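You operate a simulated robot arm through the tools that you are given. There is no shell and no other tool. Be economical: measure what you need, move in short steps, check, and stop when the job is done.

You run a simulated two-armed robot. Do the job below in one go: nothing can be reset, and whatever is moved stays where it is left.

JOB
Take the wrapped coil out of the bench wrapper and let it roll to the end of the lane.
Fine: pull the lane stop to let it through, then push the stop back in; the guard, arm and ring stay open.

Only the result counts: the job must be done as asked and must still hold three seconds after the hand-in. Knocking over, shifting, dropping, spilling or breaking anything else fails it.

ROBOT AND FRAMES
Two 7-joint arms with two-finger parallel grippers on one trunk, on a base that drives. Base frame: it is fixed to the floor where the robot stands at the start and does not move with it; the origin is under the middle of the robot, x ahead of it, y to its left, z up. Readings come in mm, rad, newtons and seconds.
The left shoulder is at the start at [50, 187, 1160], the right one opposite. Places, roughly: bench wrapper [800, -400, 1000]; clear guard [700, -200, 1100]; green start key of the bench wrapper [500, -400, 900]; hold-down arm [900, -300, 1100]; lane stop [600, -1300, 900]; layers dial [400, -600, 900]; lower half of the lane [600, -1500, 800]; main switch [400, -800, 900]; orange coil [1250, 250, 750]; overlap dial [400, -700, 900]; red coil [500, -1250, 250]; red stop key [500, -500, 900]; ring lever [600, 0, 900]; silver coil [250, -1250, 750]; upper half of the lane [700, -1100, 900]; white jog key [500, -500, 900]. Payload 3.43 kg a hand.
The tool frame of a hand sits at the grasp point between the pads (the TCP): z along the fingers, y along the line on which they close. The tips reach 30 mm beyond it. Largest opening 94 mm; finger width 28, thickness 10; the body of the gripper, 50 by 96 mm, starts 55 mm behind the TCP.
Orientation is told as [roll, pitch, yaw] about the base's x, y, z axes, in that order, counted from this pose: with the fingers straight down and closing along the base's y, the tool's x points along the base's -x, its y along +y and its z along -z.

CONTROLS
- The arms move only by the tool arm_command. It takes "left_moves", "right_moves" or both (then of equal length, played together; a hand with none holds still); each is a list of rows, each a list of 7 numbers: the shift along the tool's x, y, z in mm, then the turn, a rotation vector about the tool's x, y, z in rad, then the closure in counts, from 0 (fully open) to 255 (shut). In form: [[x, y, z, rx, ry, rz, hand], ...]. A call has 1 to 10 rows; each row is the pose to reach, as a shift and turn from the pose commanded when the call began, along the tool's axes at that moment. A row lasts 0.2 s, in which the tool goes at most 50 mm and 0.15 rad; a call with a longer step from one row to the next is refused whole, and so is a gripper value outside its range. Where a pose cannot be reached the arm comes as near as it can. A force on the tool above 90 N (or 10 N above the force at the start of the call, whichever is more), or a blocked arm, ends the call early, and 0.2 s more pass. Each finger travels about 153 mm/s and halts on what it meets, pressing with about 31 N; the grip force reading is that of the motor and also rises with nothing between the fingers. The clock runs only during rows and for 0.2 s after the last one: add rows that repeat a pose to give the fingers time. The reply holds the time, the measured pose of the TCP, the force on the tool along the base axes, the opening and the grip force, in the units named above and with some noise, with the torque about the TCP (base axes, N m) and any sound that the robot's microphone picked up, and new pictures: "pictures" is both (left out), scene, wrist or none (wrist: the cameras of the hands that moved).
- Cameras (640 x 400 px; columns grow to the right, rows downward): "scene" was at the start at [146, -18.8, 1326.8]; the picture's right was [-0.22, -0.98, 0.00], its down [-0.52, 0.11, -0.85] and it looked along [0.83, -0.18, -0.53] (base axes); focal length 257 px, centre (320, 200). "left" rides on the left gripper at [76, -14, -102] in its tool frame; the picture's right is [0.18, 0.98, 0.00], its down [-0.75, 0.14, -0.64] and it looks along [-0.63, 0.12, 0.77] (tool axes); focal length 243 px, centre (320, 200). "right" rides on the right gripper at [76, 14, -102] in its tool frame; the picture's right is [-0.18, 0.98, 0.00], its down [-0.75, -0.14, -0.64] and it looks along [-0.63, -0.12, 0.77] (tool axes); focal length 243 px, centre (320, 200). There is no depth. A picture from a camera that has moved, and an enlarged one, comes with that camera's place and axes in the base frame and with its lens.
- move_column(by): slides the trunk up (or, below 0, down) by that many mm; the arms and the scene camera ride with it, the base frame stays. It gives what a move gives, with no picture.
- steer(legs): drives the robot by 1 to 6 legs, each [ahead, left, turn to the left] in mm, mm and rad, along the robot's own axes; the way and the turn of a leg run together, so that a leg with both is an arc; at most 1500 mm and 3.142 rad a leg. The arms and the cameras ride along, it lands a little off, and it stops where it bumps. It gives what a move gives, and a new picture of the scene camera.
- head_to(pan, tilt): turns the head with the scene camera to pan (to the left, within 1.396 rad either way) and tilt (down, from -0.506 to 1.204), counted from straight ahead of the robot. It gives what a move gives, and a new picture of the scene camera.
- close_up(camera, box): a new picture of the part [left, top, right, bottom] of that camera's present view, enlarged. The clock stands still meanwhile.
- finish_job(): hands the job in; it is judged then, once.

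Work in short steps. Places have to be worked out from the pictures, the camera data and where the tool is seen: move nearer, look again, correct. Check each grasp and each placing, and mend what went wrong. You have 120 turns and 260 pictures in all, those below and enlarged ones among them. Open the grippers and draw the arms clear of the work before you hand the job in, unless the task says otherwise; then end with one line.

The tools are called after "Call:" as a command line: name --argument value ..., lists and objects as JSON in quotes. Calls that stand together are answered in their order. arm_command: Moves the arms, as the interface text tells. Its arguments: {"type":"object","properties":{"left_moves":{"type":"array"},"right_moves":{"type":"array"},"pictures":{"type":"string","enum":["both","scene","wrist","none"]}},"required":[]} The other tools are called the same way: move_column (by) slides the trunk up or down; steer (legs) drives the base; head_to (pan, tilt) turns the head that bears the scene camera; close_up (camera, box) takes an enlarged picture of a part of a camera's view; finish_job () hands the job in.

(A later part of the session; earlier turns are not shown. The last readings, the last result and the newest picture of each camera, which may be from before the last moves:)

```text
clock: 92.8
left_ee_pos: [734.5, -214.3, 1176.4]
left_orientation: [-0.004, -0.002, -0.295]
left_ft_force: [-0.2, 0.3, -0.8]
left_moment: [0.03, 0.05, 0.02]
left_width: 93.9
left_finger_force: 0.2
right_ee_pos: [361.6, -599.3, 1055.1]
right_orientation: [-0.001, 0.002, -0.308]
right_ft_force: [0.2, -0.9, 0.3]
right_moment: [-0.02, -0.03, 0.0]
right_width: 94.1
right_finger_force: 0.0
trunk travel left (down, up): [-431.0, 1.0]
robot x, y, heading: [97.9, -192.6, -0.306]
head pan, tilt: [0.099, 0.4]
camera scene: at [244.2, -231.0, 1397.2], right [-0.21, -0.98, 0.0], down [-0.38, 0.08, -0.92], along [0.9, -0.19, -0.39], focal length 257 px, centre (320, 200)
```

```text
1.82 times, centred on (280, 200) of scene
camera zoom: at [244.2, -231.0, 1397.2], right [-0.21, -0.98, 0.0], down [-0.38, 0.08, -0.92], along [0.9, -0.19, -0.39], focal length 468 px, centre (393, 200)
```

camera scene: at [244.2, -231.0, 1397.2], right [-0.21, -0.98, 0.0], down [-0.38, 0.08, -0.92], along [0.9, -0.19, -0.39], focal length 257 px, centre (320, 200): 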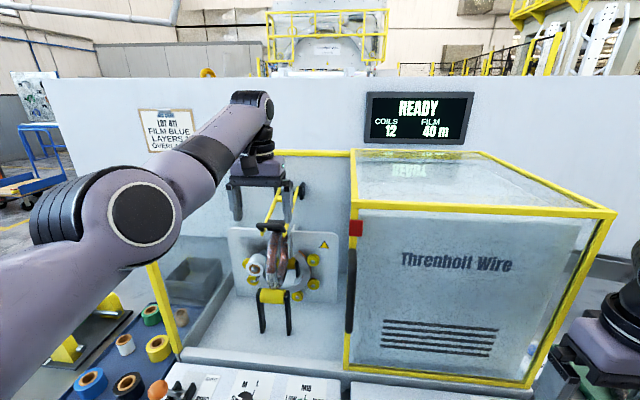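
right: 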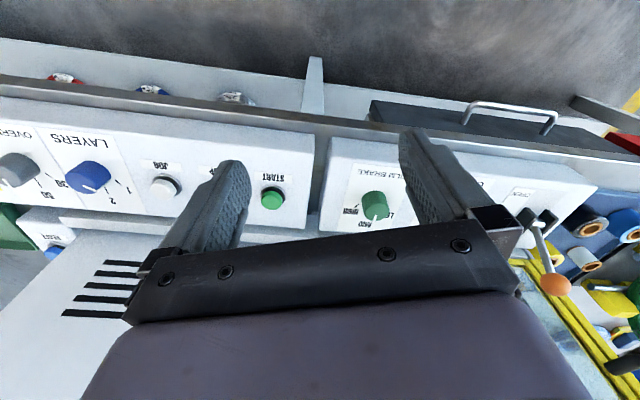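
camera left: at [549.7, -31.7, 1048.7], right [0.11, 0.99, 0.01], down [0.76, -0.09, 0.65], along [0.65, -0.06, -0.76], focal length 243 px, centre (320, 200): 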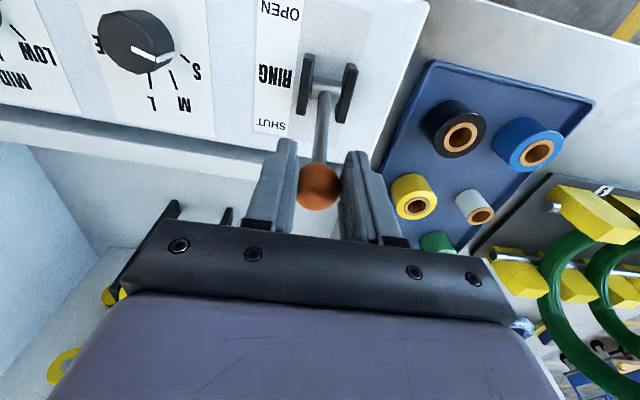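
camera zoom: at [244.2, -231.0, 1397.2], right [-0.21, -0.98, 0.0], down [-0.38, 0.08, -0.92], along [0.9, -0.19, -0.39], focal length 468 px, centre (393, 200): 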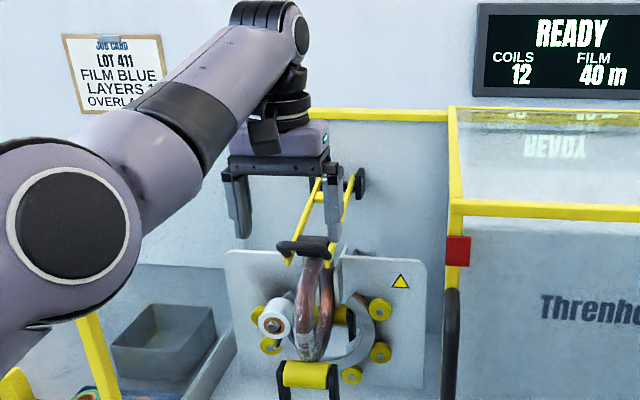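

The T-bar of the hold-down arm is at about (790,-229,1100), 65 mm wide and parallel to its hinge. I drive 55 mm ahead and lower onto it so the fingers grip the bar's two ends.

Call:
steer --legs '[[56, 3, 0]]'

Call:
move_column --by -45

Call:
close_up --camera "left" --box '[160, 80, 480, 280]'

Call:
close_up --camera "scene" --box '[160, 90, 400, 310]'

```text
clock: 93.7
left_ee_pos: [787.2, -229.4, 1177.4]
left_orientation: [-0.004, -0.002, -0.294]
left_ft_force: [0.5, 0.4, -0.5]
left_moment: [0.02, 0.02, 0.02]
left_width: 94.0
left_finger_force: 0.1
right_ee_pos: [415.9, -614.0, 1055.7]
right_orientation: [0.0, 0.003, -0.308]
right_ft_force: [0.2, 0.4, 0.5]
right_moment: [-0.03, 0.02, 0.01]
right_width: 94.0
right_finger_force: 0.1
trunk travel left (down, up): [-431.0, 1.0]
robot x, y, heading: [151.8, -205.6, -0.312]
head pan, tilt: [0.099, 0.4]
camera scene: at [298.2, -245.1, 1397.2], right [-0.21, -0.98, 0.0], down [-0.38, 0.08, -0.92], along [0.9, -0.19, -0.39], focal length 257 px, centre (320, 200)
```

scene: 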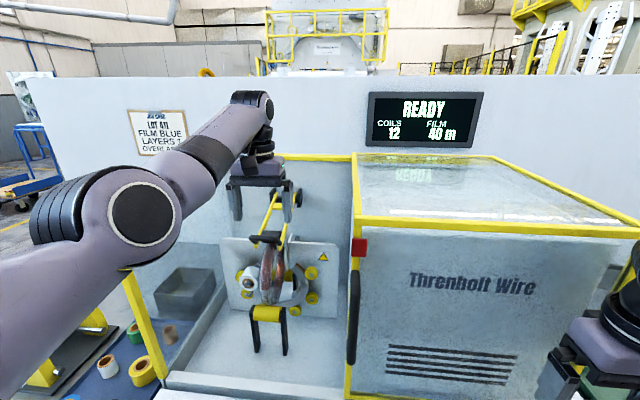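

```text
clock: 94.6
left_ee_pos: [787.4, -229.0, 1132.2]
left_orientation: [-0.004, -0.004, -0.295]
left_ft_force: [0.4, 0.5, 0.3]
left_moment: [0.01, 0.02, -0.01]
left_width: 94.1
left_finger_force: 0.0
right_ee_pos: [415.7, -613.9, 1010.9]
right_orientation: [0.001, -0.001, -0.307]
right_ft_force: [0.5, -1.0, 0.2]
right_moment: [-0.01, -0.04, 0.0]
right_width: 93.9
right_finger_force: 0.1
trunk travel left (down, up): [-386.0, 46.0]
robot x, y, heading: [151.9, -206.7, -0.308]
head pan, tilt: [0.099, 0.4]
```

```text
2.00 times, centred on (320, 180) of left
camera zoom: at [709.9, -220.4, 1235.0], right [0.11, 0.99, 0.0], down [0.76, -0.08, 0.64], along [0.64, -0.07, -0.76], focal length 485 px, centre (320, 240)
```

zoom: 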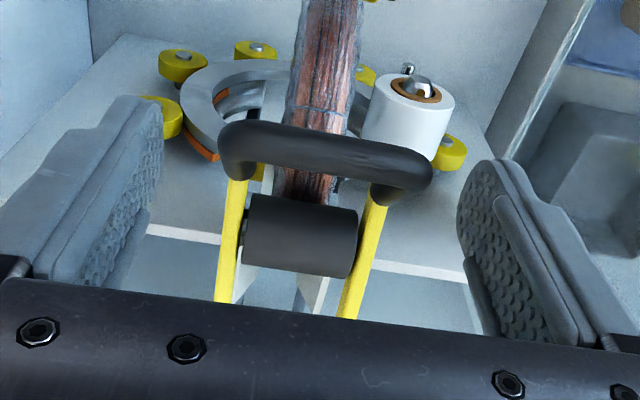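

```text
1.82 times, centred on (280, 200) of scene
camera zoom: at [297.0, -244.7, 1352.4], right [-0.21, -0.98, 0.0], down [-0.38, 0.08, -0.92], along [0.9, -0.19, -0.39], focal length 468 px, centre (393, 200)
```

zoom: 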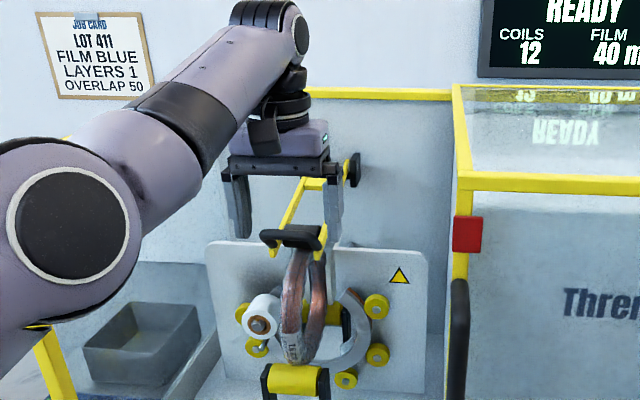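

Bar is directly below the TCP. Lower 28 mm and close.

Call:
move_column --by -28

Call:
arm_command --left_moves '[[0, 0, 0, 0, 0, 0, 150], [0, 0, 0, 0, 0, 0, 255], [0, 0, 0, 0, 0, 0, 255]]' --pictures "wrist"

```text
clock: 95.3
left_ee_pos: [787.3, -229.0, 1104.9]
left_orientation: [-0.004, -0.003, -0.294]
left_ft_force: [-0.1, 0.0, 0.5]
left_moment: [-0.03, 0.03, -0.01]
left_width: 94.4
left_finger_force: 0.1
right_ee_pos: [415.7, -613.7, 982.0]
right_orientation: [-0.001, 0.0, -0.307]
right_ft_force: [-0.4, 0.0, -1.3]
right_moment: [0.01, 0.03, 0.0]
right_width: 93.8
right_finger_force: 0.1
trunk travel left (down, up): [-358.0, 74.0]
robot x, y, heading: [147.6, -213.9, -0.31]
head pan, tilt: [0.099, 0.4]
```

```text
clock: 96.1
left_ee_pos: [788.1, -227.3, 1103.3]
left_orientation: [-0.001, -0.003, -0.293]
left_ft_force: [2.0, 5.6, 0.7]
left_moment: [0.81, 0.05, 0.38]
left_width: 66.3
left_finger_force: 45.0
right_ee_pos: [415.1, -613.2, 983.1]
right_orientation: [0.0, 0.002, -0.307]
right_ft_force: [0.5, 0.2, -0.3]
right_moment: [-0.02, -0.01, 0.0]
right_width: 94.1
right_finger_force: 0.2
trunk travel left (down, up): [-358.0, 74.0]
robot x, y, heading: [150.3, -206.9, -0.308]
head pan, tilt: [0.099, 0.4]
camera left: at [710.5, -219.4, 1206.8], right [0.11, 0.99, 0.0], down [0.76, -0.08, 0.64], along [0.64, -0.07, -0.76], focal length 243 px, centre (320, 200)
```

left: 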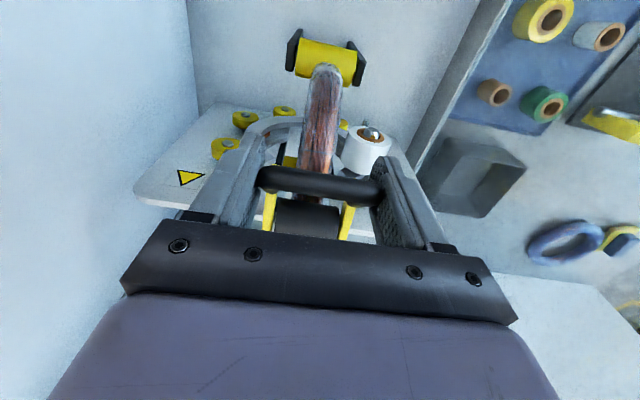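

Bar gripped (66 mm). Lift it straight up with the trunk.

Call:
move_column --by 72

Call:
close_up --camera "left" --box '[0, 0, 640, 400]'

Call:
close_up --camera "scene" --box '[160, 90, 400, 310]'

```text
clock: 97.2
left_ee_pos: [789.9, -228.5, 1174.9]
left_orientation: [-0.004, -0.006, -0.296]
left_ft_force: [11.1, 4.8, -8.5]
left_moment: [0.73, 0.68, -0.1]
left_width: 66.4
left_finger_force: 45.0
right_ee_pos: [417.3, -612.4, 1053.8]
right_orientation: [0.0, 0.004, -0.308]
right_ft_force: [0.0, -0.1, -0.7]
right_moment: [0.02, 0.03, 0.04]
right_width: 94.2
right_finger_force: 0.1
trunk travel left (down, up): [-430.0, 2.0]
robot x, y, heading: [150.0, -207.2, -0.309]
head pan, tilt: [0.099, 0.4]
```

```text
1.00 times, centred on (320, 200) of left
camera zoom: at [713.2, -219.8, 1277.5], right [0.11, 0.99, -0.01], down [0.76, -0.08, 0.65], along [0.64, -0.07, -0.76], focal length 243 px, centre (320, 200)
```

zoom: 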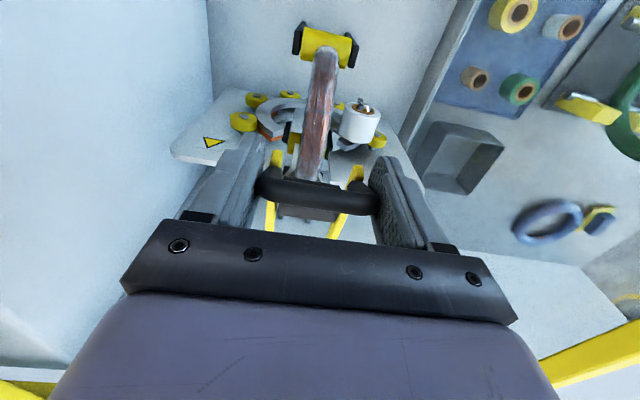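

```text
1.82 times, centred on (280, 200) of scene
camera zoom: at [300.1, -244.2, 1396.0], right [-0.21, -0.98, 0.0], down [-0.38, 0.08, -0.92], along [0.9, -0.19, -0.39], focal length 468 px, centre (393, 200)
```

zoom: 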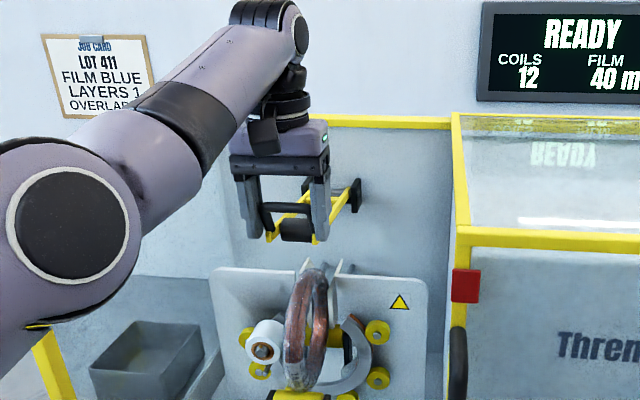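

The hold-down arm lifts freely. I continue along its arc, tilting the hand forward so the wrist stays reachable.

Call:
arm_command --left_moves '[[-3, 0, -9, 0, -0.13, 0, 255], [-6, 0, -19, 0, -0.27, 0, 255], [-10, 0, -29, 0, -0.4, 0, 255], [-15, 0, -39, 0, -0.54, 0, 255], [-21, 0, -48, 0, -0.67, 0, 255], [-28, 0, -58, 0, -0.8, 0, 255]]' --pictures "both"

```text
clock: 98.6
left_ee_pos: [815.1, -237.5, 1242.9]
left_orientation: [0.001, -0.813, -0.291]
left_ft_force: [-19.3, -34.0, -4.9]
left_moment: [0.27, 1.44, -0.09]
left_width: 66.5
left_finger_force: 45.0
right_ee_pos: [412.4, -618.5, 1053.4]
right_orientation: [0.005, -0.001, -0.308]
right_ft_force: [0.7, 0.0, -0.1]
right_moment: [-0.01, 0.0, 0.02]
right_width: 93.9
right_finger_force: 0.0
trunk travel left (down, up): [-430.0, 2.0]
robot x, y, heading: [152.9, -208.5, -0.309]
head pan, tilt: [0.099, 0.4]
camera scene: at [294.4, -251.2, 1396.6], right [-0.21, -0.98, -0.01], down [-0.38, 0.09, -0.92], along [0.9, -0.19, -0.39], focal length 257 px, centre (320, 200)
camera left: at [689.0, -214.2, 1258.0], right [0.16, 0.98, -0.13], down [0.09, 0.12, 0.99], along [0.98, -0.17, -0.07], focal length 243 px, centre (320, 200)
```

scene: 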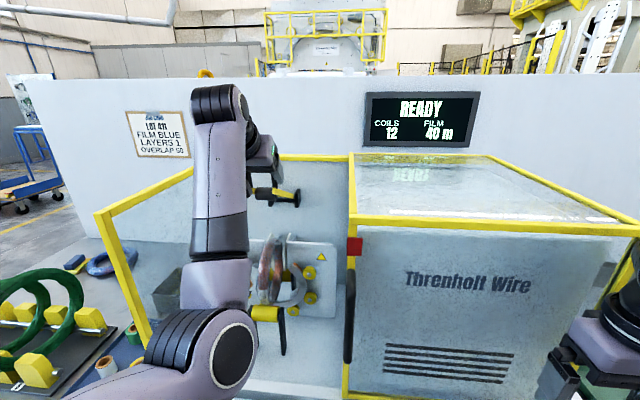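
left: 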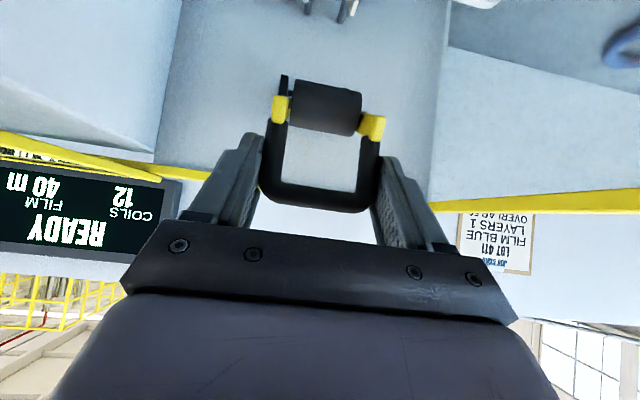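

Arm at ~45° up. Continue along the arc toward vertical.

Call:
arm_command --left_moves '[[-14, 0, 2, 0, -0.05, 0, 255], [-28, 0, 4, 0, -0.1, 0, 255], [-42, 0, 8, 0, -0.15, 0, 255], [-56, 0, 12, 0, -0.2, 0, 255], [-69, 0, 19, 0, -0.25, 0, 255], [-82, 0, 27, 0, -0.3, 0, 255], [-93, 0, 37, 0, -0.35, 0, 255], [-104, 0, 46, 0, -0.4, 0, 255]]' --pictures "both"

```text
clock: 100.4
left_ee_pos: [900.5, -264.1, 1309.3]
left_orientation: [-0.019, -1.262, -0.274]
left_ft_force: [-30.1, 7.5, 50.0]
left_moment: [0.52, 1.14, -0.39]
left_width: 67.0
left_finger_force: 44.5
right_ee_pos: [407.0, -612.0, 1058.8]
right_orientation: [0.002, -0.01, -0.308]
right_ft_force: [0.6, 0.3, 0.0]
right_moment: [-0.01, 0.05, -0.01]
right_width: 93.9
right_finger_force: 0.1
trunk travel left (down, up): [-430.0, 2.0]
robot x, y, heading: [150.3, -205.3, -0.31]
head pan, tilt: [0.099, 0.4]
camera scene: at [284.8, -243.2, 1398.3], right [-0.21, -0.98, 0.0], down [-0.37, 0.08, -0.93], along [0.91, -0.19, -0.38], focal length 257 px, centre (320, 200)
camera left: at [780.6, -243.4, 1267.4], right [0.23, 0.96, -0.18], down [-0.32, 0.25, 0.91], along [0.92, -0.15, 0.37], focal length 243 px, centre (320, 200)
```

scene: 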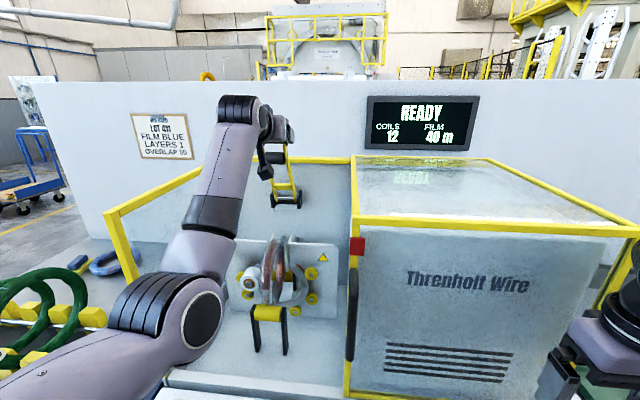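
left: 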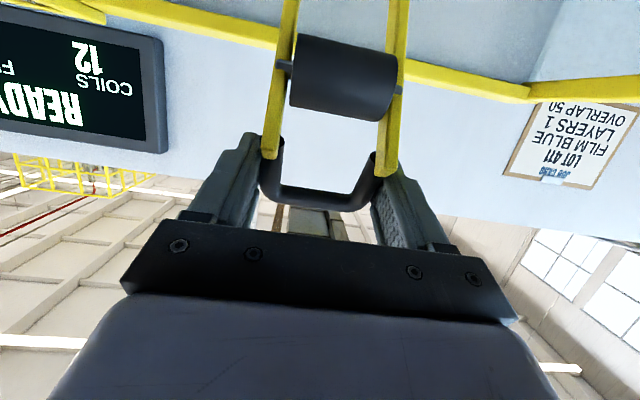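

The arm is about vertical. I nudge it a bit further back to its rest, then open the fingers while staying close.

Call:
arm_command --left_moves '[[4, 0, 8, 0, 0, 0, 255], [8, 0, 16, 0, 0, 0, 255], [8, 0, 16, 0, 0, 0, 255]]' --pictures "scene"

Call:
arm_command --left_moves '[[8, 0, 8, 0, 0, 0, 120], [8, 0, 8, 0, 0, 0, 60], [8, 0, 8, 0, 0, 0, 0], [8, 0, 8, 0, 0, 0, 0]]' --pictures "wrist"

```text
clock: 101.2
left_ee_pos: [909.1, -266.2, 1308.7]
left_orientation: [-0.023, -1.291, -0.27]
left_ft_force: [-34.5, 6.0, 66.8]
left_moment: [0.3, 0.87, -0.35]
left_width: 67.3
left_finger_force: 45.0
right_ee_pos: [403.0, -611.8, 1060.0]
right_orientation: [0.003, -0.012, -0.309]
right_ft_force: [-0.2, -0.1, 0.3]
right_moment: [-0.01, 0.01, 0.0]
right_width: 94.1
right_finger_force: 0.1
trunk travel left (down, up): [-430.0, 2.0]
robot x, y, heading: [150.7, -205.5, -0.308]
head pan, tilt: [0.099, 0.4]
camera scene: at [281.7, -243.0, 1398.6], right [-0.21, -0.98, 0.0], down [-0.37, 0.08, -0.93], along [0.91, -0.19, -0.38], focal length 257 px, centre (320, 200)
```

scene: 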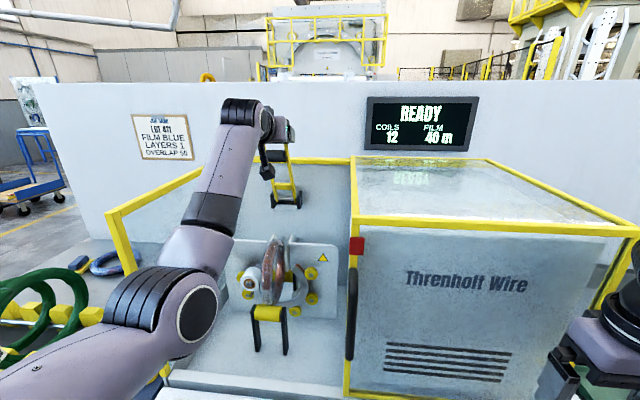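

```text
clock: 102.2
left_ee_pos: [930.3, -272.1, 1254.0]
left_orientation: [-0.01, -1.203, -0.286]
left_ft_force: [-2.1, 1.4, 2.5]
left_moment: [-0.1, -0.01, -0.06]
left_width: 93.9
left_finger_force: 0.0
right_ee_pos: [414.8, -612.7, 1054.7]
right_orientation: [0.001, 0.0, -0.308]
right_ft_force: [0.0, 0.2, 0.6]
right_moment: [0.01, -0.02, -0.04]
right_width: 93.9
right_finger_force: 0.1
trunk travel left (down, up): [-430.0, 2.0]
robot x, y, heading: [150.6, -208.7, -0.306]
head pan, tilt: [0.099, 0.4]
camera left: at [808.0, -250.4, 1219.7], right [0.22, 0.96, -0.18], down [-0.27, 0.23, 0.93], along [0.94, -0.16, 0.31], focal length 243 px, centre (320, 200)
```

left: 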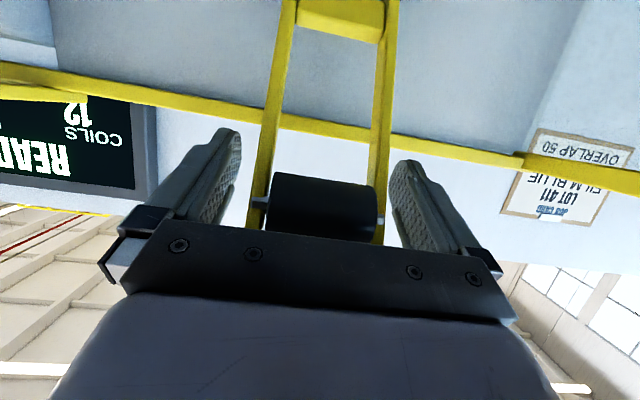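

The fingers are open and the hold-down arm stays up. I withdraw the left hand straight back and check.

Call:
arm_command --left_moves '[[0, 0, -30, 0, 0, 0, 0], [0, 0, -70, 0, 0, 0, 0], [0, 0, -110, 0, 0, 0, 0], [0, 0, -150, 0, 0, 0, 0]]' --pictures "both"

Call:
close_up --camera "scene" --box '[200, 120, 360, 360]'

```text
clock: 103.2
left_ee_pos: [796.1, -230.7, 1307.3]
left_orientation: [-0.009, -1.203, -0.286]
left_ft_force: [-0.2, -0.3, -0.9]
left_moment: [-0.02, -0.02, 0.04]
left_width: 93.9
left_finger_force: 0.0
right_ee_pos: [414.2, -614.0, 1055.9]
right_orientation: [0.0, -0.001, -0.309]
right_ft_force: [0.6, 0.6, 0.2]
right_moment: [0.0, 0.0, -0.04]
right_width: 93.9
right_finger_force: 0.0
trunk travel left (down, up): [-430.0, 2.0]
robot x, y, heading: [150.0, -207.5, -0.31]
head pan, tilt: [0.099, 0.4]
camera scene: at [296.7, -244.7, 1396.4], right [-0.21, -0.98, 0.0], down [-0.38, 0.08, -0.92], along [0.9, -0.19, -0.39], focal length 257 px, centre (320, 200)
camera left: at [674.0, -209.6, 1273.7], right [0.22, 0.96, -0.17], down [-0.27, 0.23, 0.93], along [0.94, -0.16, 0.31], focal length 243 px, centre (320, 200)
```

scene: 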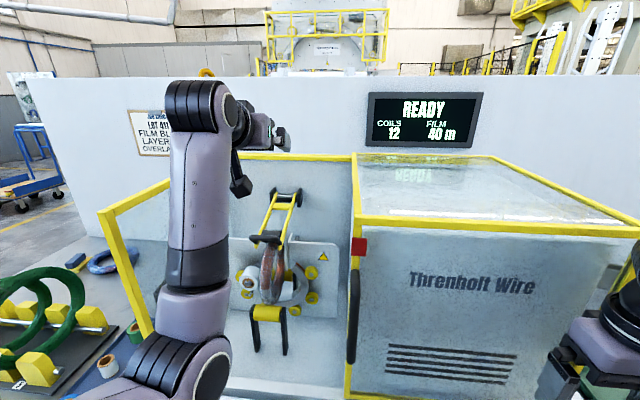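
left: 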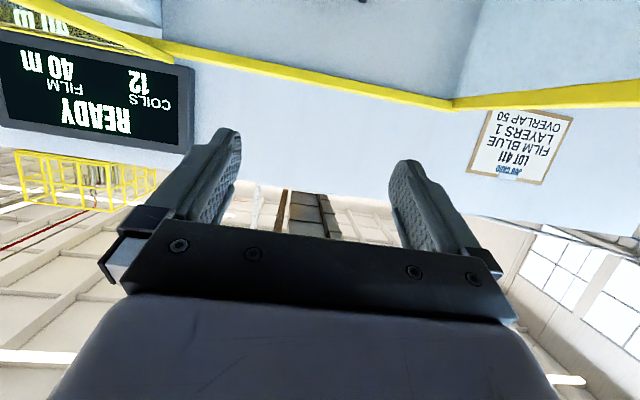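

```text
1.67 times, centred on (280, 240) of scene
camera zoom: at [296.7, -244.7, 1396.4], right [-0.21, -0.98, 0.0], down [-0.38, 0.08, -0.92], along [0.9, -0.19, -0.39], focal length 429 px, centre (387, 133)
```

zoom: 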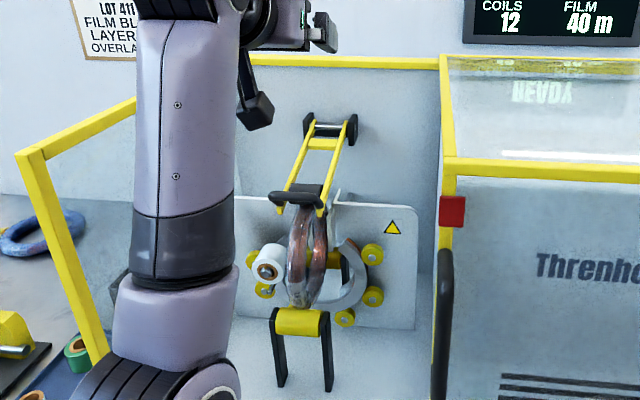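

The hold-down arm fell back because it was only ~77° up. Fitting the measured arc gives its pivot at n≈985, z≈1145, radius 168, so it must go well past n=985. I return the hand to fingers-down above the bar.

Call:
arm_command --left_moves '[[14, 0, 4, 0, 0.13, 0, 0], [28, 0, 9, 0, 0.26, 0, 0], [42, 0, 13, 0, 0.39, 0, 0], [56, 0, 18, 0, 0.52, 0, 0], [70, 0, 22, 0, 0.65, 0, 0], [84, 0, 27, 0, 0.78, 0, 0], [98, 0, 31, 0, 0.91, 0, 0], [112, 0, 36, 0, 1.04, 0, 0], [124, 0, 40, 0, 1.18, 0, 0], [124, 0, 40, 0, 1.2, 0, 0]]' --pictures "both"

```text
clock: 105.4
left_ee_pos: [785.8, -230.4, 1176.9]
left_orientation: [-0.004, -0.004, -0.294]
left_ft_force: [-0.2, 0.2, -0.1]
left_moment: [0.02, -0.03, 0.01]
left_width: 94.1
left_finger_force: 0.2
left hand out of reach, approached as far as the arm can: row 10
right_ee_pos: [415.6, -614.4, 1054.9]
right_orientation: [-0.001, 0.003, -0.307]
right_ft_force: [0.0, 0.1, 0.2]
right_moment: [0.0, 0.02, -0.02]
right_width: 94.3
right_finger_force: 0.1
trunk travel left (down, up): [-430.0, 2.0]
robot x, y, heading: [152.0, -207.6, -0.306]
head pan, tilt: [0.099, 0.4]
camera scene: at [297.1, -245.3, 1396.3], right [-0.21, -0.98, 0.0], down [-0.38, 0.08, -0.92], along [0.9, -0.19, -0.39], focal length 257 px, centre (320, 200)
camera left: at [709.0, -222.0, 1279.8], right [0.11, 0.99, 0.0], down [0.76, -0.08, 0.64], along [0.64, -0.07, -0.76], focal length 243 px, centre (320, 200)
```

scene: 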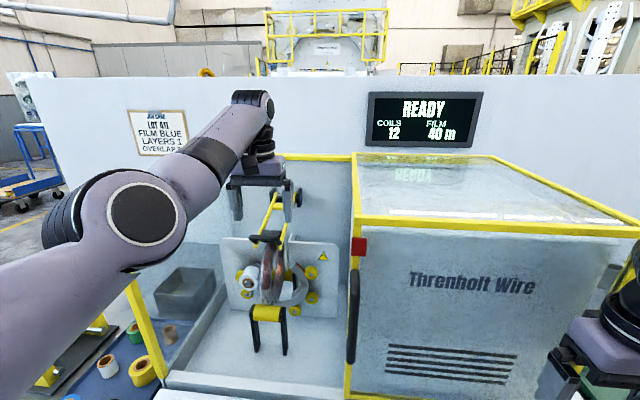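
left: 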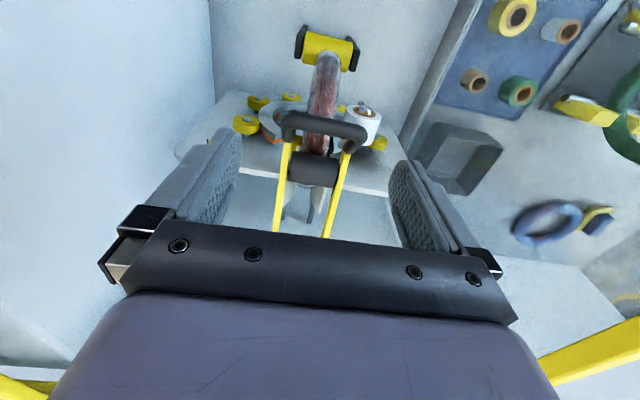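

Repeat: lower, grip, raise.

Call:
move_column --by -73

Call:
arm_command --left_moves '[[0, 0, 0, 0, 0, 0, 150], [0, 0, 0, 0, 0, 0, 255], [0, 0, 0, 0, 0, 0, 255]]' --pictures "none"

Call:
move_column --by 73

```text
clock: 106.5
left_ee_pos: [786.2, -230.1, 1103.5]
left_orientation: [-0.003, -0.002, -0.295]
left_ft_force: [0.1, 0.4, 0.0]
left_moment: [-0.06, 0.02, 0.03]
left_width: 94.3
left_finger_force: 0.1
right_ee_pos: [414.3, -613.9, 981.8]
right_orientation: [0.001, 0.0, -0.307]
right_ft_force: [-0.5, 0.3, 0.0]
right_moment: [-0.01, 0.01, 0.03]
right_width: 94.2
right_finger_force: 0.1
trunk travel left (down, up): [-357.0, 75.0]
robot x, y, heading: [150.3, -208.4, -0.308]
head pan, tilt: [0.099, 0.4]
```

```text
clock: 107.3
left_ee_pos: [786.6, -228.4, 1104.1]
left_orientation: [-0.002, -0.005, -0.291]
left_ft_force: [2.5, 9.7, 0.9]
left_moment: [0.82, 0.11, 0.51]
left_width: 66.2
left_finger_force: 45.1
right_ee_pos: [415.5, -613.4, 982.2]
right_orientation: [-0.002, 0.002, -0.307]
right_ft_force: [-0.3, -0.2, 0.6]
right_moment: [0.01, 0.03, 0.02]
right_width: 94.2
right_finger_force: 0.0
trunk travel left (down, up): [-357.0, 75.0]
robot x, y, heading: [150.2, -211.1, -0.311]
head pan, tilt: [0.099, 0.4]
```

```text
clock: 108.4
left_ee_pos: [789.4, -228.2, 1175.8]
left_orientation: [-0.004, -0.006, -0.297]
left_ft_force: [14.9, 11.7, -9.1]
left_moment: [0.47, 0.76, -0.52]
left_width: 66.2
left_finger_force: 44.8
right_ee_pos: [418.0, -612.5, 1053.8]
right_orientation: [-0.003, 0.002, -0.307]
right_ft_force: [-0.4, 1.2, 0.3]
right_moment: [0.0, -0.04, 0.01]
right_width: 93.9
right_finger_force: 0.1
trunk travel left (down, up): [-430.0, 2.0]
robot x, y, heading: [150.6, -208.3, -0.316]
head pan, tilt: [0.099, 0.4]
```

Now follow the corrected arc while tilting the hand.

Call:
arm_command --left_moves '[[-3, 0, -16, 0, -0.13, 0, 255], [-8, 0, -32, 0, -0.27, 0, 255], [-16, 0, -48, 0, -0.4, 0, 255], [-25, 0, -63, 0, -0.54, 0, 255], [-35, 0, -77, 0, -0.67, 0, 255], [-47, 0, -90, 0, -0.8, 0, 255]]' --pictures "none"

```text
clock: 109.8
left_ee_pos: [828.8, -240.7, 1269.3]
left_orientation: [-0.002, -0.807, -0.29]
left_ft_force: [-8.7, 13.5, 0.9]
left_moment: [1.61, 1.1, 0.4]
left_width: 66.4
left_finger_force: 45.1
right_ee_pos: [415.4, -611.9, 1056.0]
right_orientation: [-0.002, 0.001, -0.308]
right_ft_force: [0.0, 0.5, -0.8]
right_moment: [0.01, 0.05, -0.02]
right_width: 93.8
right_finger_force: 0.1
trunk travel left (down, up): [-430.0, 2.0]
robot x, y, heading: [147.0, -209.0, -0.306]
head pan, tilt: [0.099, 0.4]
```

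Following well with low force. Continue to near vertical.

Call:
arm_command --left_moves '[[-17, 0, 3, 0, -0.06, 0, 255], [-37, 0, 7, 0, -0.12, 0, 255], [-58, 0, 14, 0, -0.19, 0, 255], [-77, 0, 22.5, 0, -0.25, 0, 255], [-95, 0, 34, 0, -0.32, 0, 255], [-103, 0, 40, 0, -0.36, 0, 255]]' --pictures "none"

Call:
steer --legs '[[40, 0, 0]]'

Call:
close_up --camera "left" --box '[0, 0, 640, 400]'

```text
clock: 111.2
left_ee_pos: [922.0, -271.0, 1322.6]
left_orientation: [-0.012, -1.177, -0.286]
left_ft_force: [-11.7, 8.7, 19.5]
left_moment: [0.8, 1.11, -0.7]
left_width: 66.4
left_finger_force: 45.1
right_ee_pos: [412.2, -613.3, 1056.0]
right_orientation: [-0.001, -0.002, -0.308]
right_ft_force: [-0.3, 0.5, 0.4]
right_moment: [0.04, -0.05, -0.01]
right_width: 93.9
right_finger_force: 0.1
trunk travel left (down, up): [-430.0, 2.0]
robot x, y, heading: [151.4, -209.4, -0.311]
head pan, tilt: [0.099, 0.4]
```

```text
clock: 112.1
left_ee_pos: [944.0, -279.4, 1327.5]
left_orientation: [-0.009, -1.189, -0.287]
left_ft_force: [-8.7, -0.2, 29.0]
left_moment: [0.43, 0.42, -0.82]
left_width: 66.4
left_finger_force: 44.7
right_ee_pos: [435.5, -620.9, 1056.5]
right_orientation: [0.002, -0.004, -0.307]
right_ft_force: [0.1, 0.6, -0.3]
right_moment: [-0.01, -0.01, -0.02]
right_width: 93.8
right_finger_force: 0.0
trunk travel left (down, up): [-430.0, 2.0]
robot x, y, heading: [173.1, -213.9, -0.304]
head pan, tilt: [0.099, 0.4]
camera scene: at [315.7, -251.6, 1397.2], right [-0.21, -0.98, 0.0], down [-0.38, 0.08, -0.92], along [0.9, -0.19, -0.38], focal length 257 px, centre (320, 200)
```

scene: 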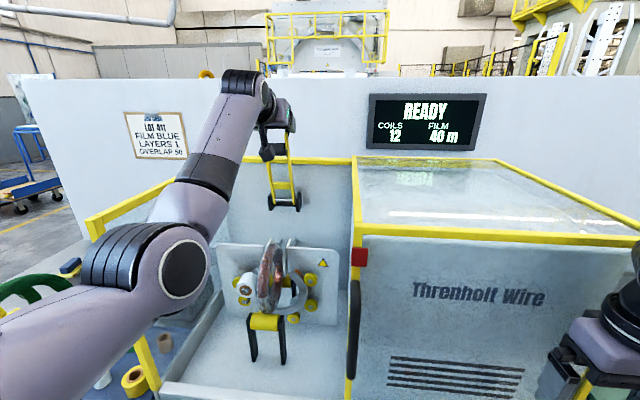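

```text
1.00 times, centred on (320, 200) of left
camera zoom: at [822.6, -256.8, 1295.1], right [0.22, 0.96, -0.17], down [-0.26, 0.23, 0.94], along [0.94, -0.16, 0.3], focal length 243 px, centre (320, 200)
```

zoom: 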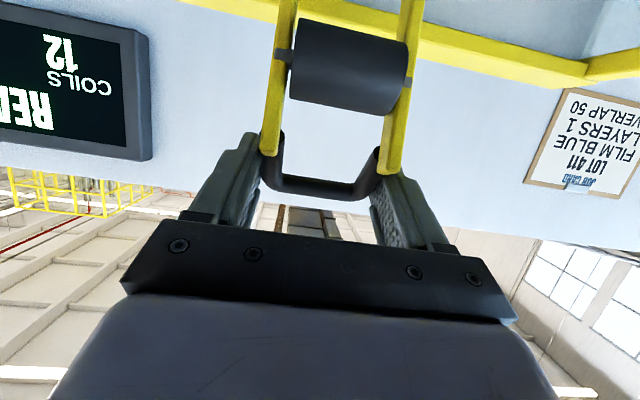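

Now about vertical. Drive ahead further to push it past.

Call:
steer --legs '[[50, 0, 0]]'

Call:
close_up --camera "left" --box '[0, 0, 640, 400]'

```text
clock: 113.0
left_ee_pos: [945.8, -279.1, 1326.8]
left_orientation: [-0.011, -1.191, -0.29]
left_ft_force: [-4.3, -22.2, 13.0]
left_moment: [0.14, -1.24, -0.66]
left_width: 66.6
left_finger_force: 44.4
right_ee_pos: [440.9, -617.7, 1054.5]
right_orientation: [0.005, 0.001, -0.299]
right_ft_force: [0.0, -0.5, -0.4]
right_moment: [-0.02, -0.04, 0.0]
right_width: 94.0
right_finger_force: 0.1
trunk travel left (down, up): [-430.0, 2.0]
robot x, y, heading: [175.9, -213.2, -0.302]
head pan, tilt: [0.099, 0.4]
camera scene: at [320.0, -251.4, 1396.7], right [-0.2, -0.98, 0.0], down [-0.38, 0.08, -0.92], along [0.9, -0.18, -0.39], focal length 257 px, centre (320, 200)
```

scene: 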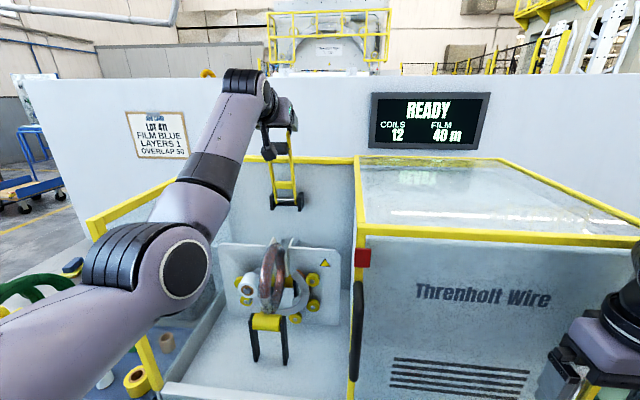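

```text
1.00 times, centred on (320, 200) of left
camera zoom: at [825.1, -257.1, 1295.2], right [0.22, 0.96, -0.17], down [-0.26, 0.23, 0.94], along [0.94, -0.16, 0.3], focal length 243 px, centre (320, 200)
```

zoom: 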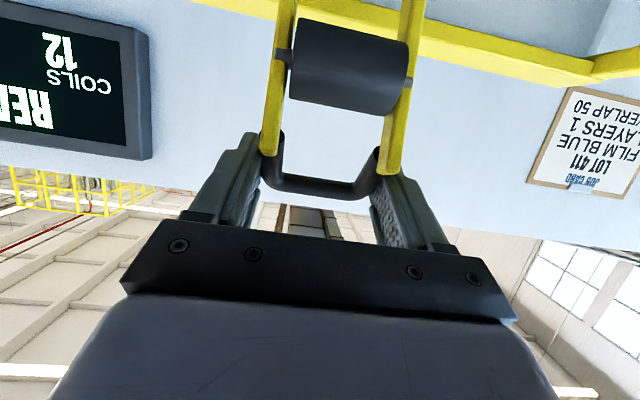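

The base is against the bench; finish the last bit with the arm along the arc.

Call:
arm_command --left_moves '[[-4, 0, 9, 0, 0, 0, 255], [-7, 0, 19, 0, 0, 0, 255], [-9, 0, 29, 0, 0, 0, 255], [-11, 0, 39, 0, 0, 0, 255], [-13, 0, 48, 0, 0, 0, 255], [-14, 0, 56, 0, 0, 0, 255]]' --pictures "wrist"

```text
clock: 114.4
left_ee_pos: [965.8, -284.4, 1330.7]
left_orientation: [-0.018, -1.208, -0.285]
left_ft_force: [-8.9, -18.2, 23.1]
left_moment: [0.13, 0.32, -0.5]
left_width: 66.5
left_finger_force: 45.1
left hand out of reach, approached as far as the arm can: row 3, 4, 5, 6
right_ee_pos: [439.6, -617.0, 1054.7]
right_orientation: [0.003, -0.001, -0.3]
right_ft_force: [-1.1, 0.2, 0.1]
right_moment: [0.01, -0.02, -0.01]
right_width: 93.9
right_finger_force: 0.0
trunk travel left (down, up): [-430.0, 2.0]
robot x, y, heading: [174.9, -212.8, -0.305]
head pan, tilt: [0.099, 0.4]
camera left: at [844.1, -262.6, 1296.0], right [0.23, 0.96, -0.18], down [-0.27, 0.24, 0.93], along [0.93, -0.17, 0.32], focal length 243 px, centre (320, 200)
```

left: 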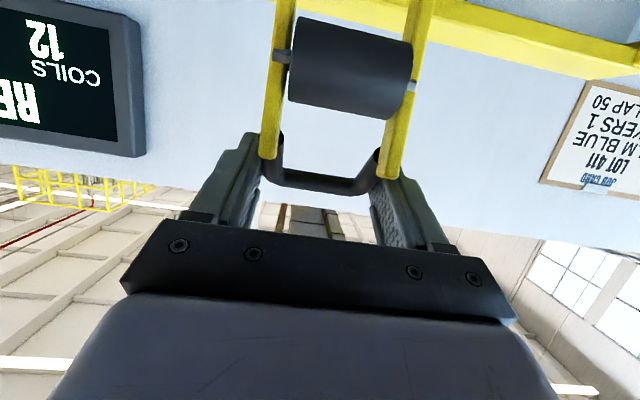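

Just past vertical but at the reach limit. I tilt the hand further level, which brings the wrist nearer and lets it advance to the already-commanded point.

Call:
arm_command --left_moves '[[0, 0, 0, 0, -0.12, 0, 255], [0, 0, 0, 0, -0.24, 0, 255], [0, 0, 0, 0, -0.36, 0, 255], [0, 0, 0, 0, -0.48, 0, 255], [0, 0, 0, 0, -0.6, 0, 255], [0, 0, 0, 0, -0.6, 0, 255]]' --pictures "wrist"

```text
clock: 115.8
left_ee_pos: [963.8, -285.2, 1329.9]
left_orientation: [-3.131, -1.336, 2.829]
left_ft_force: [-18.5, -18.2, 15.5]
left_moment: [0.12, 0.23, -0.64]
left_width: 66.8
left_finger_force: 45.1
right_ee_pos: [439.8, -616.7, 1055.3]
right_orientation: [0.004, -0.004, -0.299]
right_ft_force: [-0.5, 0.7, -1.1]
right_moment: [-0.03, -0.03, -0.02]
right_width: 94.1
right_finger_force: 0.1
trunk travel left (down, up): [-430.0, 2.0]
robot x, y, heading: [175.8, -212.1, -0.295]
head pan, tilt: [0.099, 0.4]
camera left: at [881.5, -274.2, 1230.7], right [0.34, 0.92, -0.18], down [-0.72, 0.38, 0.58], along [0.61, -0.07, 0.79], focal length 243 px, centre (320, 200)
```

left: 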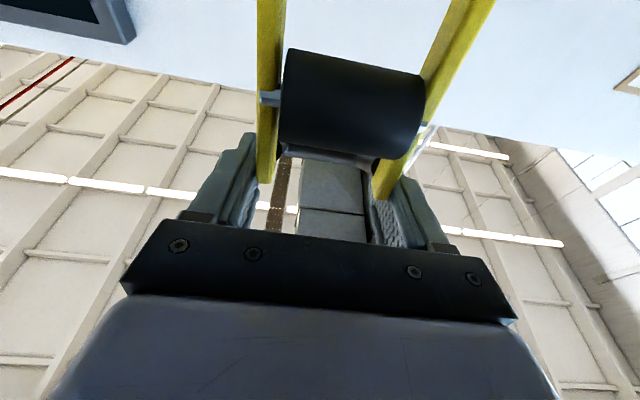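

Push another 30 mm in the depth direction.

Call:
arm_command --left_moves '[[3, 0, 10, 0, 0, 0, 255], [6, 0, 20, 0, 0, 0, 255], [9, 0, 30, 0, 0, 0, 255], [12, 0, 38, 0, 0, 0, 255]]' --pictures "both"

Call:
close_up --camera "scene" --box '[220, 60, 380, 220]'

```text
clock: 116.8
left_ee_pos: [978.1, -288.2, 1340.0]
left_orientation: [3.11, -1.319, 2.868]
left_ft_force: [-71.7, -22.6, 21.6]
left_moment: [-0.45, 0.75, -1.59]
left_width: 65.8
left_finger_force: 45.3
left hand out of reach, approached as far as the arm can: row 3, 4
right_ee_pos: [432.7, -617.3, 1058.6]
right_orientation: [0.009, -0.011, -0.299]
right_ft_force: [-0.5, 0.6, -0.7]
right_moment: [0.0, -0.03, 0.02]
right_width: 94.2
right_finger_force: 0.1
trunk travel left (down, up): [-430.0, 2.0]
robot x, y, heading: [176.6, -209.7, -0.295]
head pan, tilt: [0.099, 0.4]
camera scene: at [306.2, -250.1, 1398.5], right [-0.2, -0.98, -0.01], down [-0.37, 0.08, -0.93], along [0.91, -0.18, -0.38], focal length 257 px, centre (320, 200)
camera left: at [898.3, -279.1, 1240.9], right [0.34, 0.93, -0.17], down [-0.73, 0.37, 0.57], along [0.59, -0.07, 0.8], focal length 243 px, centre (320, 200)
```

scene: 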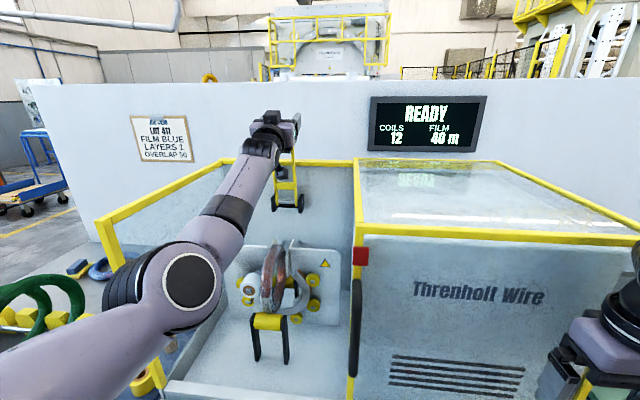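
left: 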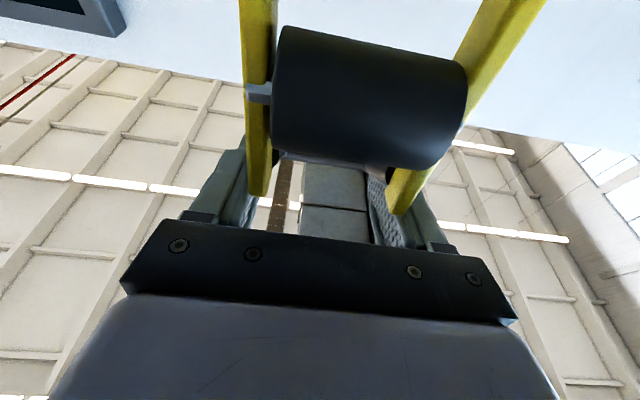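

```text
2.50 times, centred on (300, 140) of scene
camera zoom: at [306.2, -250.1, 1398.5], right [-0.2, -0.98, -0.01], down [-0.37, 0.08, -0.93], along [0.91, -0.18, -0.38], focal length 643 px, centre (370, 350)
```

zoom: 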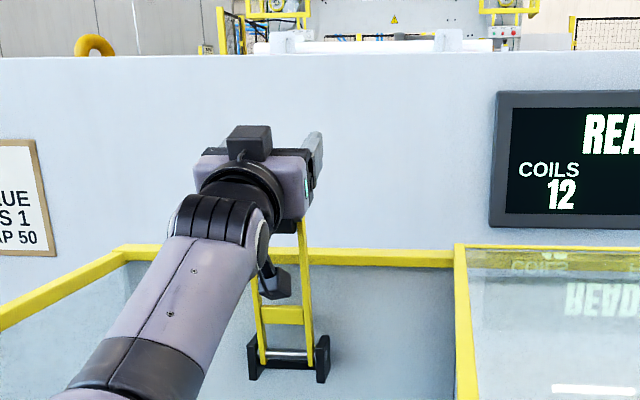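

Resistance of ~70 N indicates the arm now rests on its back stop, past vertical. Open and withdraw gently.

Call:
arm_command --left_moves '[[0, 0, -5, 0, 0, 0, 150], [0, 0, -5, 0, 0, 0, 0], [0, 0, -5, 0, 0, 0, 0], [0, 0, -20, 0, 0, 0, 0], [0, 0, -45, 0, 0, 0, 0], [0, 0, -80, 0, 0, 0, 0], [0, 0, -115, 0, 0, 0, 0]]' --pictures "both"

Call:
close_up --camera "scene" --box '[220, 60, 380, 220]'

```text
clock: 118.4
left_ee_pos: [894.6, -246.9, 1286.1]
left_orientation: [3.132, -1.363, 2.848]
left_ft_force: [-6.7, -32.1, -7.0]
left_moment: [0.32, -0.28, 0.05]
left_width: 94.2
left_finger_force: 0.6
right_ee_pos: [444.8, -618.0, 1052.7]
right_orientation: [0.005, 0.002, -0.297]
right_ft_force: [0.1, -0.7, -0.8]
right_moment: [0.02, -0.03, -0.02]
right_width: 93.7
right_finger_force: 0.0
trunk travel left (down, up): [-430.0, 2.0]
robot x, y, heading: [175.8, -213.9, -0.299]
head pan, tilt: [0.099, 0.4]
camera scene: at [322.5, -252.2, 1395.9], right [-0.2, -0.98, -0.01], down [-0.38, 0.08, -0.92], along [0.9, -0.18, -0.39], focal length 257 px, centre (320, 200)
camera left: at [809.6, -236.0, 1191.4], right [0.33, 0.93, -0.18], down [-0.71, 0.37, 0.6], along [0.63, -0.07, 0.78], focal length 243 px, centre (320, 200)
```

scene: 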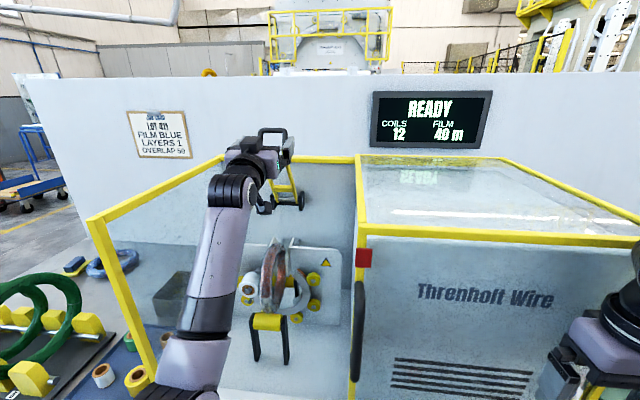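
left: 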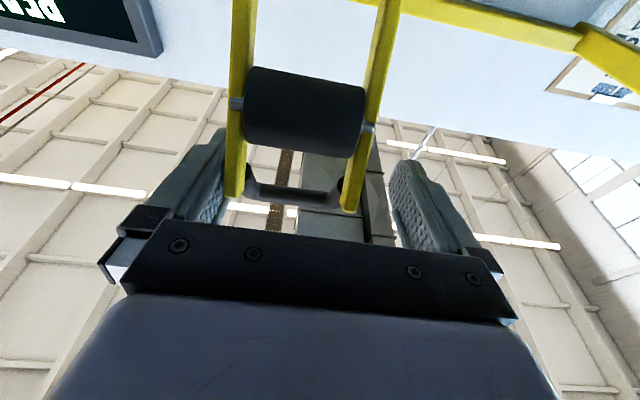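

```text
2.50 times, centred on (300, 140) of scene
camera zoom: at [322.5, -252.2, 1395.9], right [-0.2, -0.98, -0.01], down [-0.38, 0.08, -0.92], along [0.9, -0.18, -0.39], focal length 643 px, centre (370, 350)
```

zoom: 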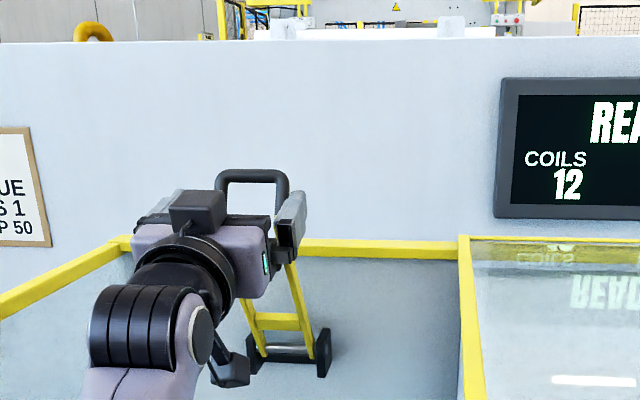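

The right finger rubbed on the ladder and may be dragging it back. I shift right 13 mm to centre, then push the bar back with the palm, un-gripped.

Call:
arm_command --left_moves '[[0, -13, 0, 0, 0, 0, 0], [-4, -13, 22, 0, 0, 0, 0], [-8, -13, 44, 0, 0, 0, 0], [-12, -13, 66, 0, 0, 0, 0], [-16, -13, 88, 0, 0, 0, 0], [-18, -13, 106, 0, 0, 0, 0], [-18, -13, 125, 0, 0, 0, 0]]' --pictures "both"

```text
clock: 120.0
left_ee_pos: [997.2, -282.9, 1333.8]
left_orientation: [3.111, -1.358, 2.875]
left_ft_force: [-22.5, -36.6, 11.5]
left_moment: [-0.88, 0.66, 0.23]
left_width: 94.4
left_finger_force: 0.7
left hand out of reach, approached as far as the arm can: row 7
right_ee_pos: [442.2, -618.2, 1054.2]
right_orientation: [0.008, -0.001, -0.295]
right_ft_force: [1.0, -0.1, -0.1]
right_moment: [-0.03, 0.09, -0.02]
right_width: 93.8
right_finger_force: 0.0
trunk travel left (down, up): [-430.0, 2.0]
robot x, y, heading: [178.6, -208.1, -0.293]
head pan, tilt: [0.099, 0.4]
camera scene: at [317.5, -253.0, 1397.2], right [-0.2, -0.98, -0.01], down [-0.38, 0.08, -0.92], along [0.91, -0.18, -0.39], focal length 257 px, centre (320, 200)
camera left: at [912.9, -271.9, 1238.1], right [0.32, 0.93, -0.17], down [-0.71, 0.36, 0.6], along [0.62, -0.07, 0.78], focal length 243 px, centre (320, 200)
```

scene: 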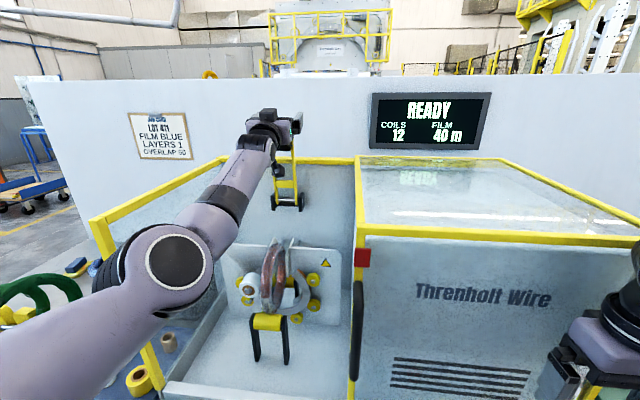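
left: 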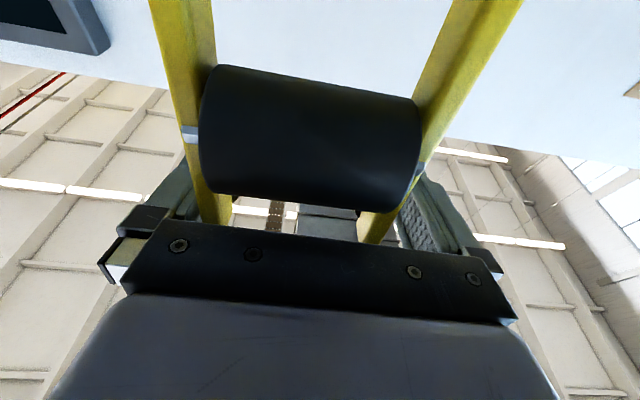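

The right finger still touches a rail. I shift further right and retreat in small steps to see whether the ladder stays.

Call:
arm_command --left_moves '[[0, -8, 0, 0, 0, 0, 0], [0, -16, 0, 0, 0, 0, 0], [0, -22, 0, 0, 0, 0, 0], [0, -22, -15, 0, 0, 0, 0], [0, -22, -35, 0, 0, 0, 0]]' --pictures "wrist"

```text
clock: 121.2
left_ee_pos: [967.9, -289.6, 1327.4]
left_orientation: [-3.107, -1.354, 2.817]
left_ft_force: [0.4, 0.8, -0.1]
left_moment: [0.03, 0.03, -0.09]
left_width: 94.0
left_finger_force: 0.0
left hand out of reach, approached as far as the arm can: row 1, 2, 3
right_ee_pos: [446.2, -612.0, 1054.5]
right_orientation: [0.0, 0.002, -0.292]
right_ft_force: [0.1, 1.0, 0.5]
right_moment: [-0.03, 0.06, 0.01]
right_width: 94.0
right_finger_force: 0.1
trunk travel left (down, up): [-430.0, 2.0]
robot x, y, heading: [179.2, -210.5, -0.29]
head pan, tilt: [0.099, 0.4]
camera left: at [882.3, -281.3, 1231.3], right [0.32, 0.93, -0.19], down [-0.72, 0.37, 0.6], along [0.62, -0.06, 0.78], focal length 243 px, centre (320, 200)
```

left: 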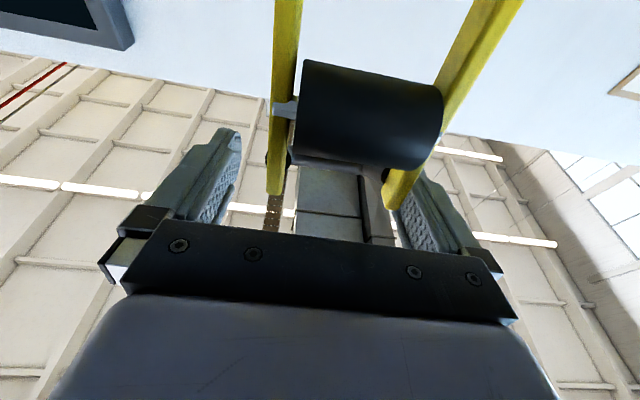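

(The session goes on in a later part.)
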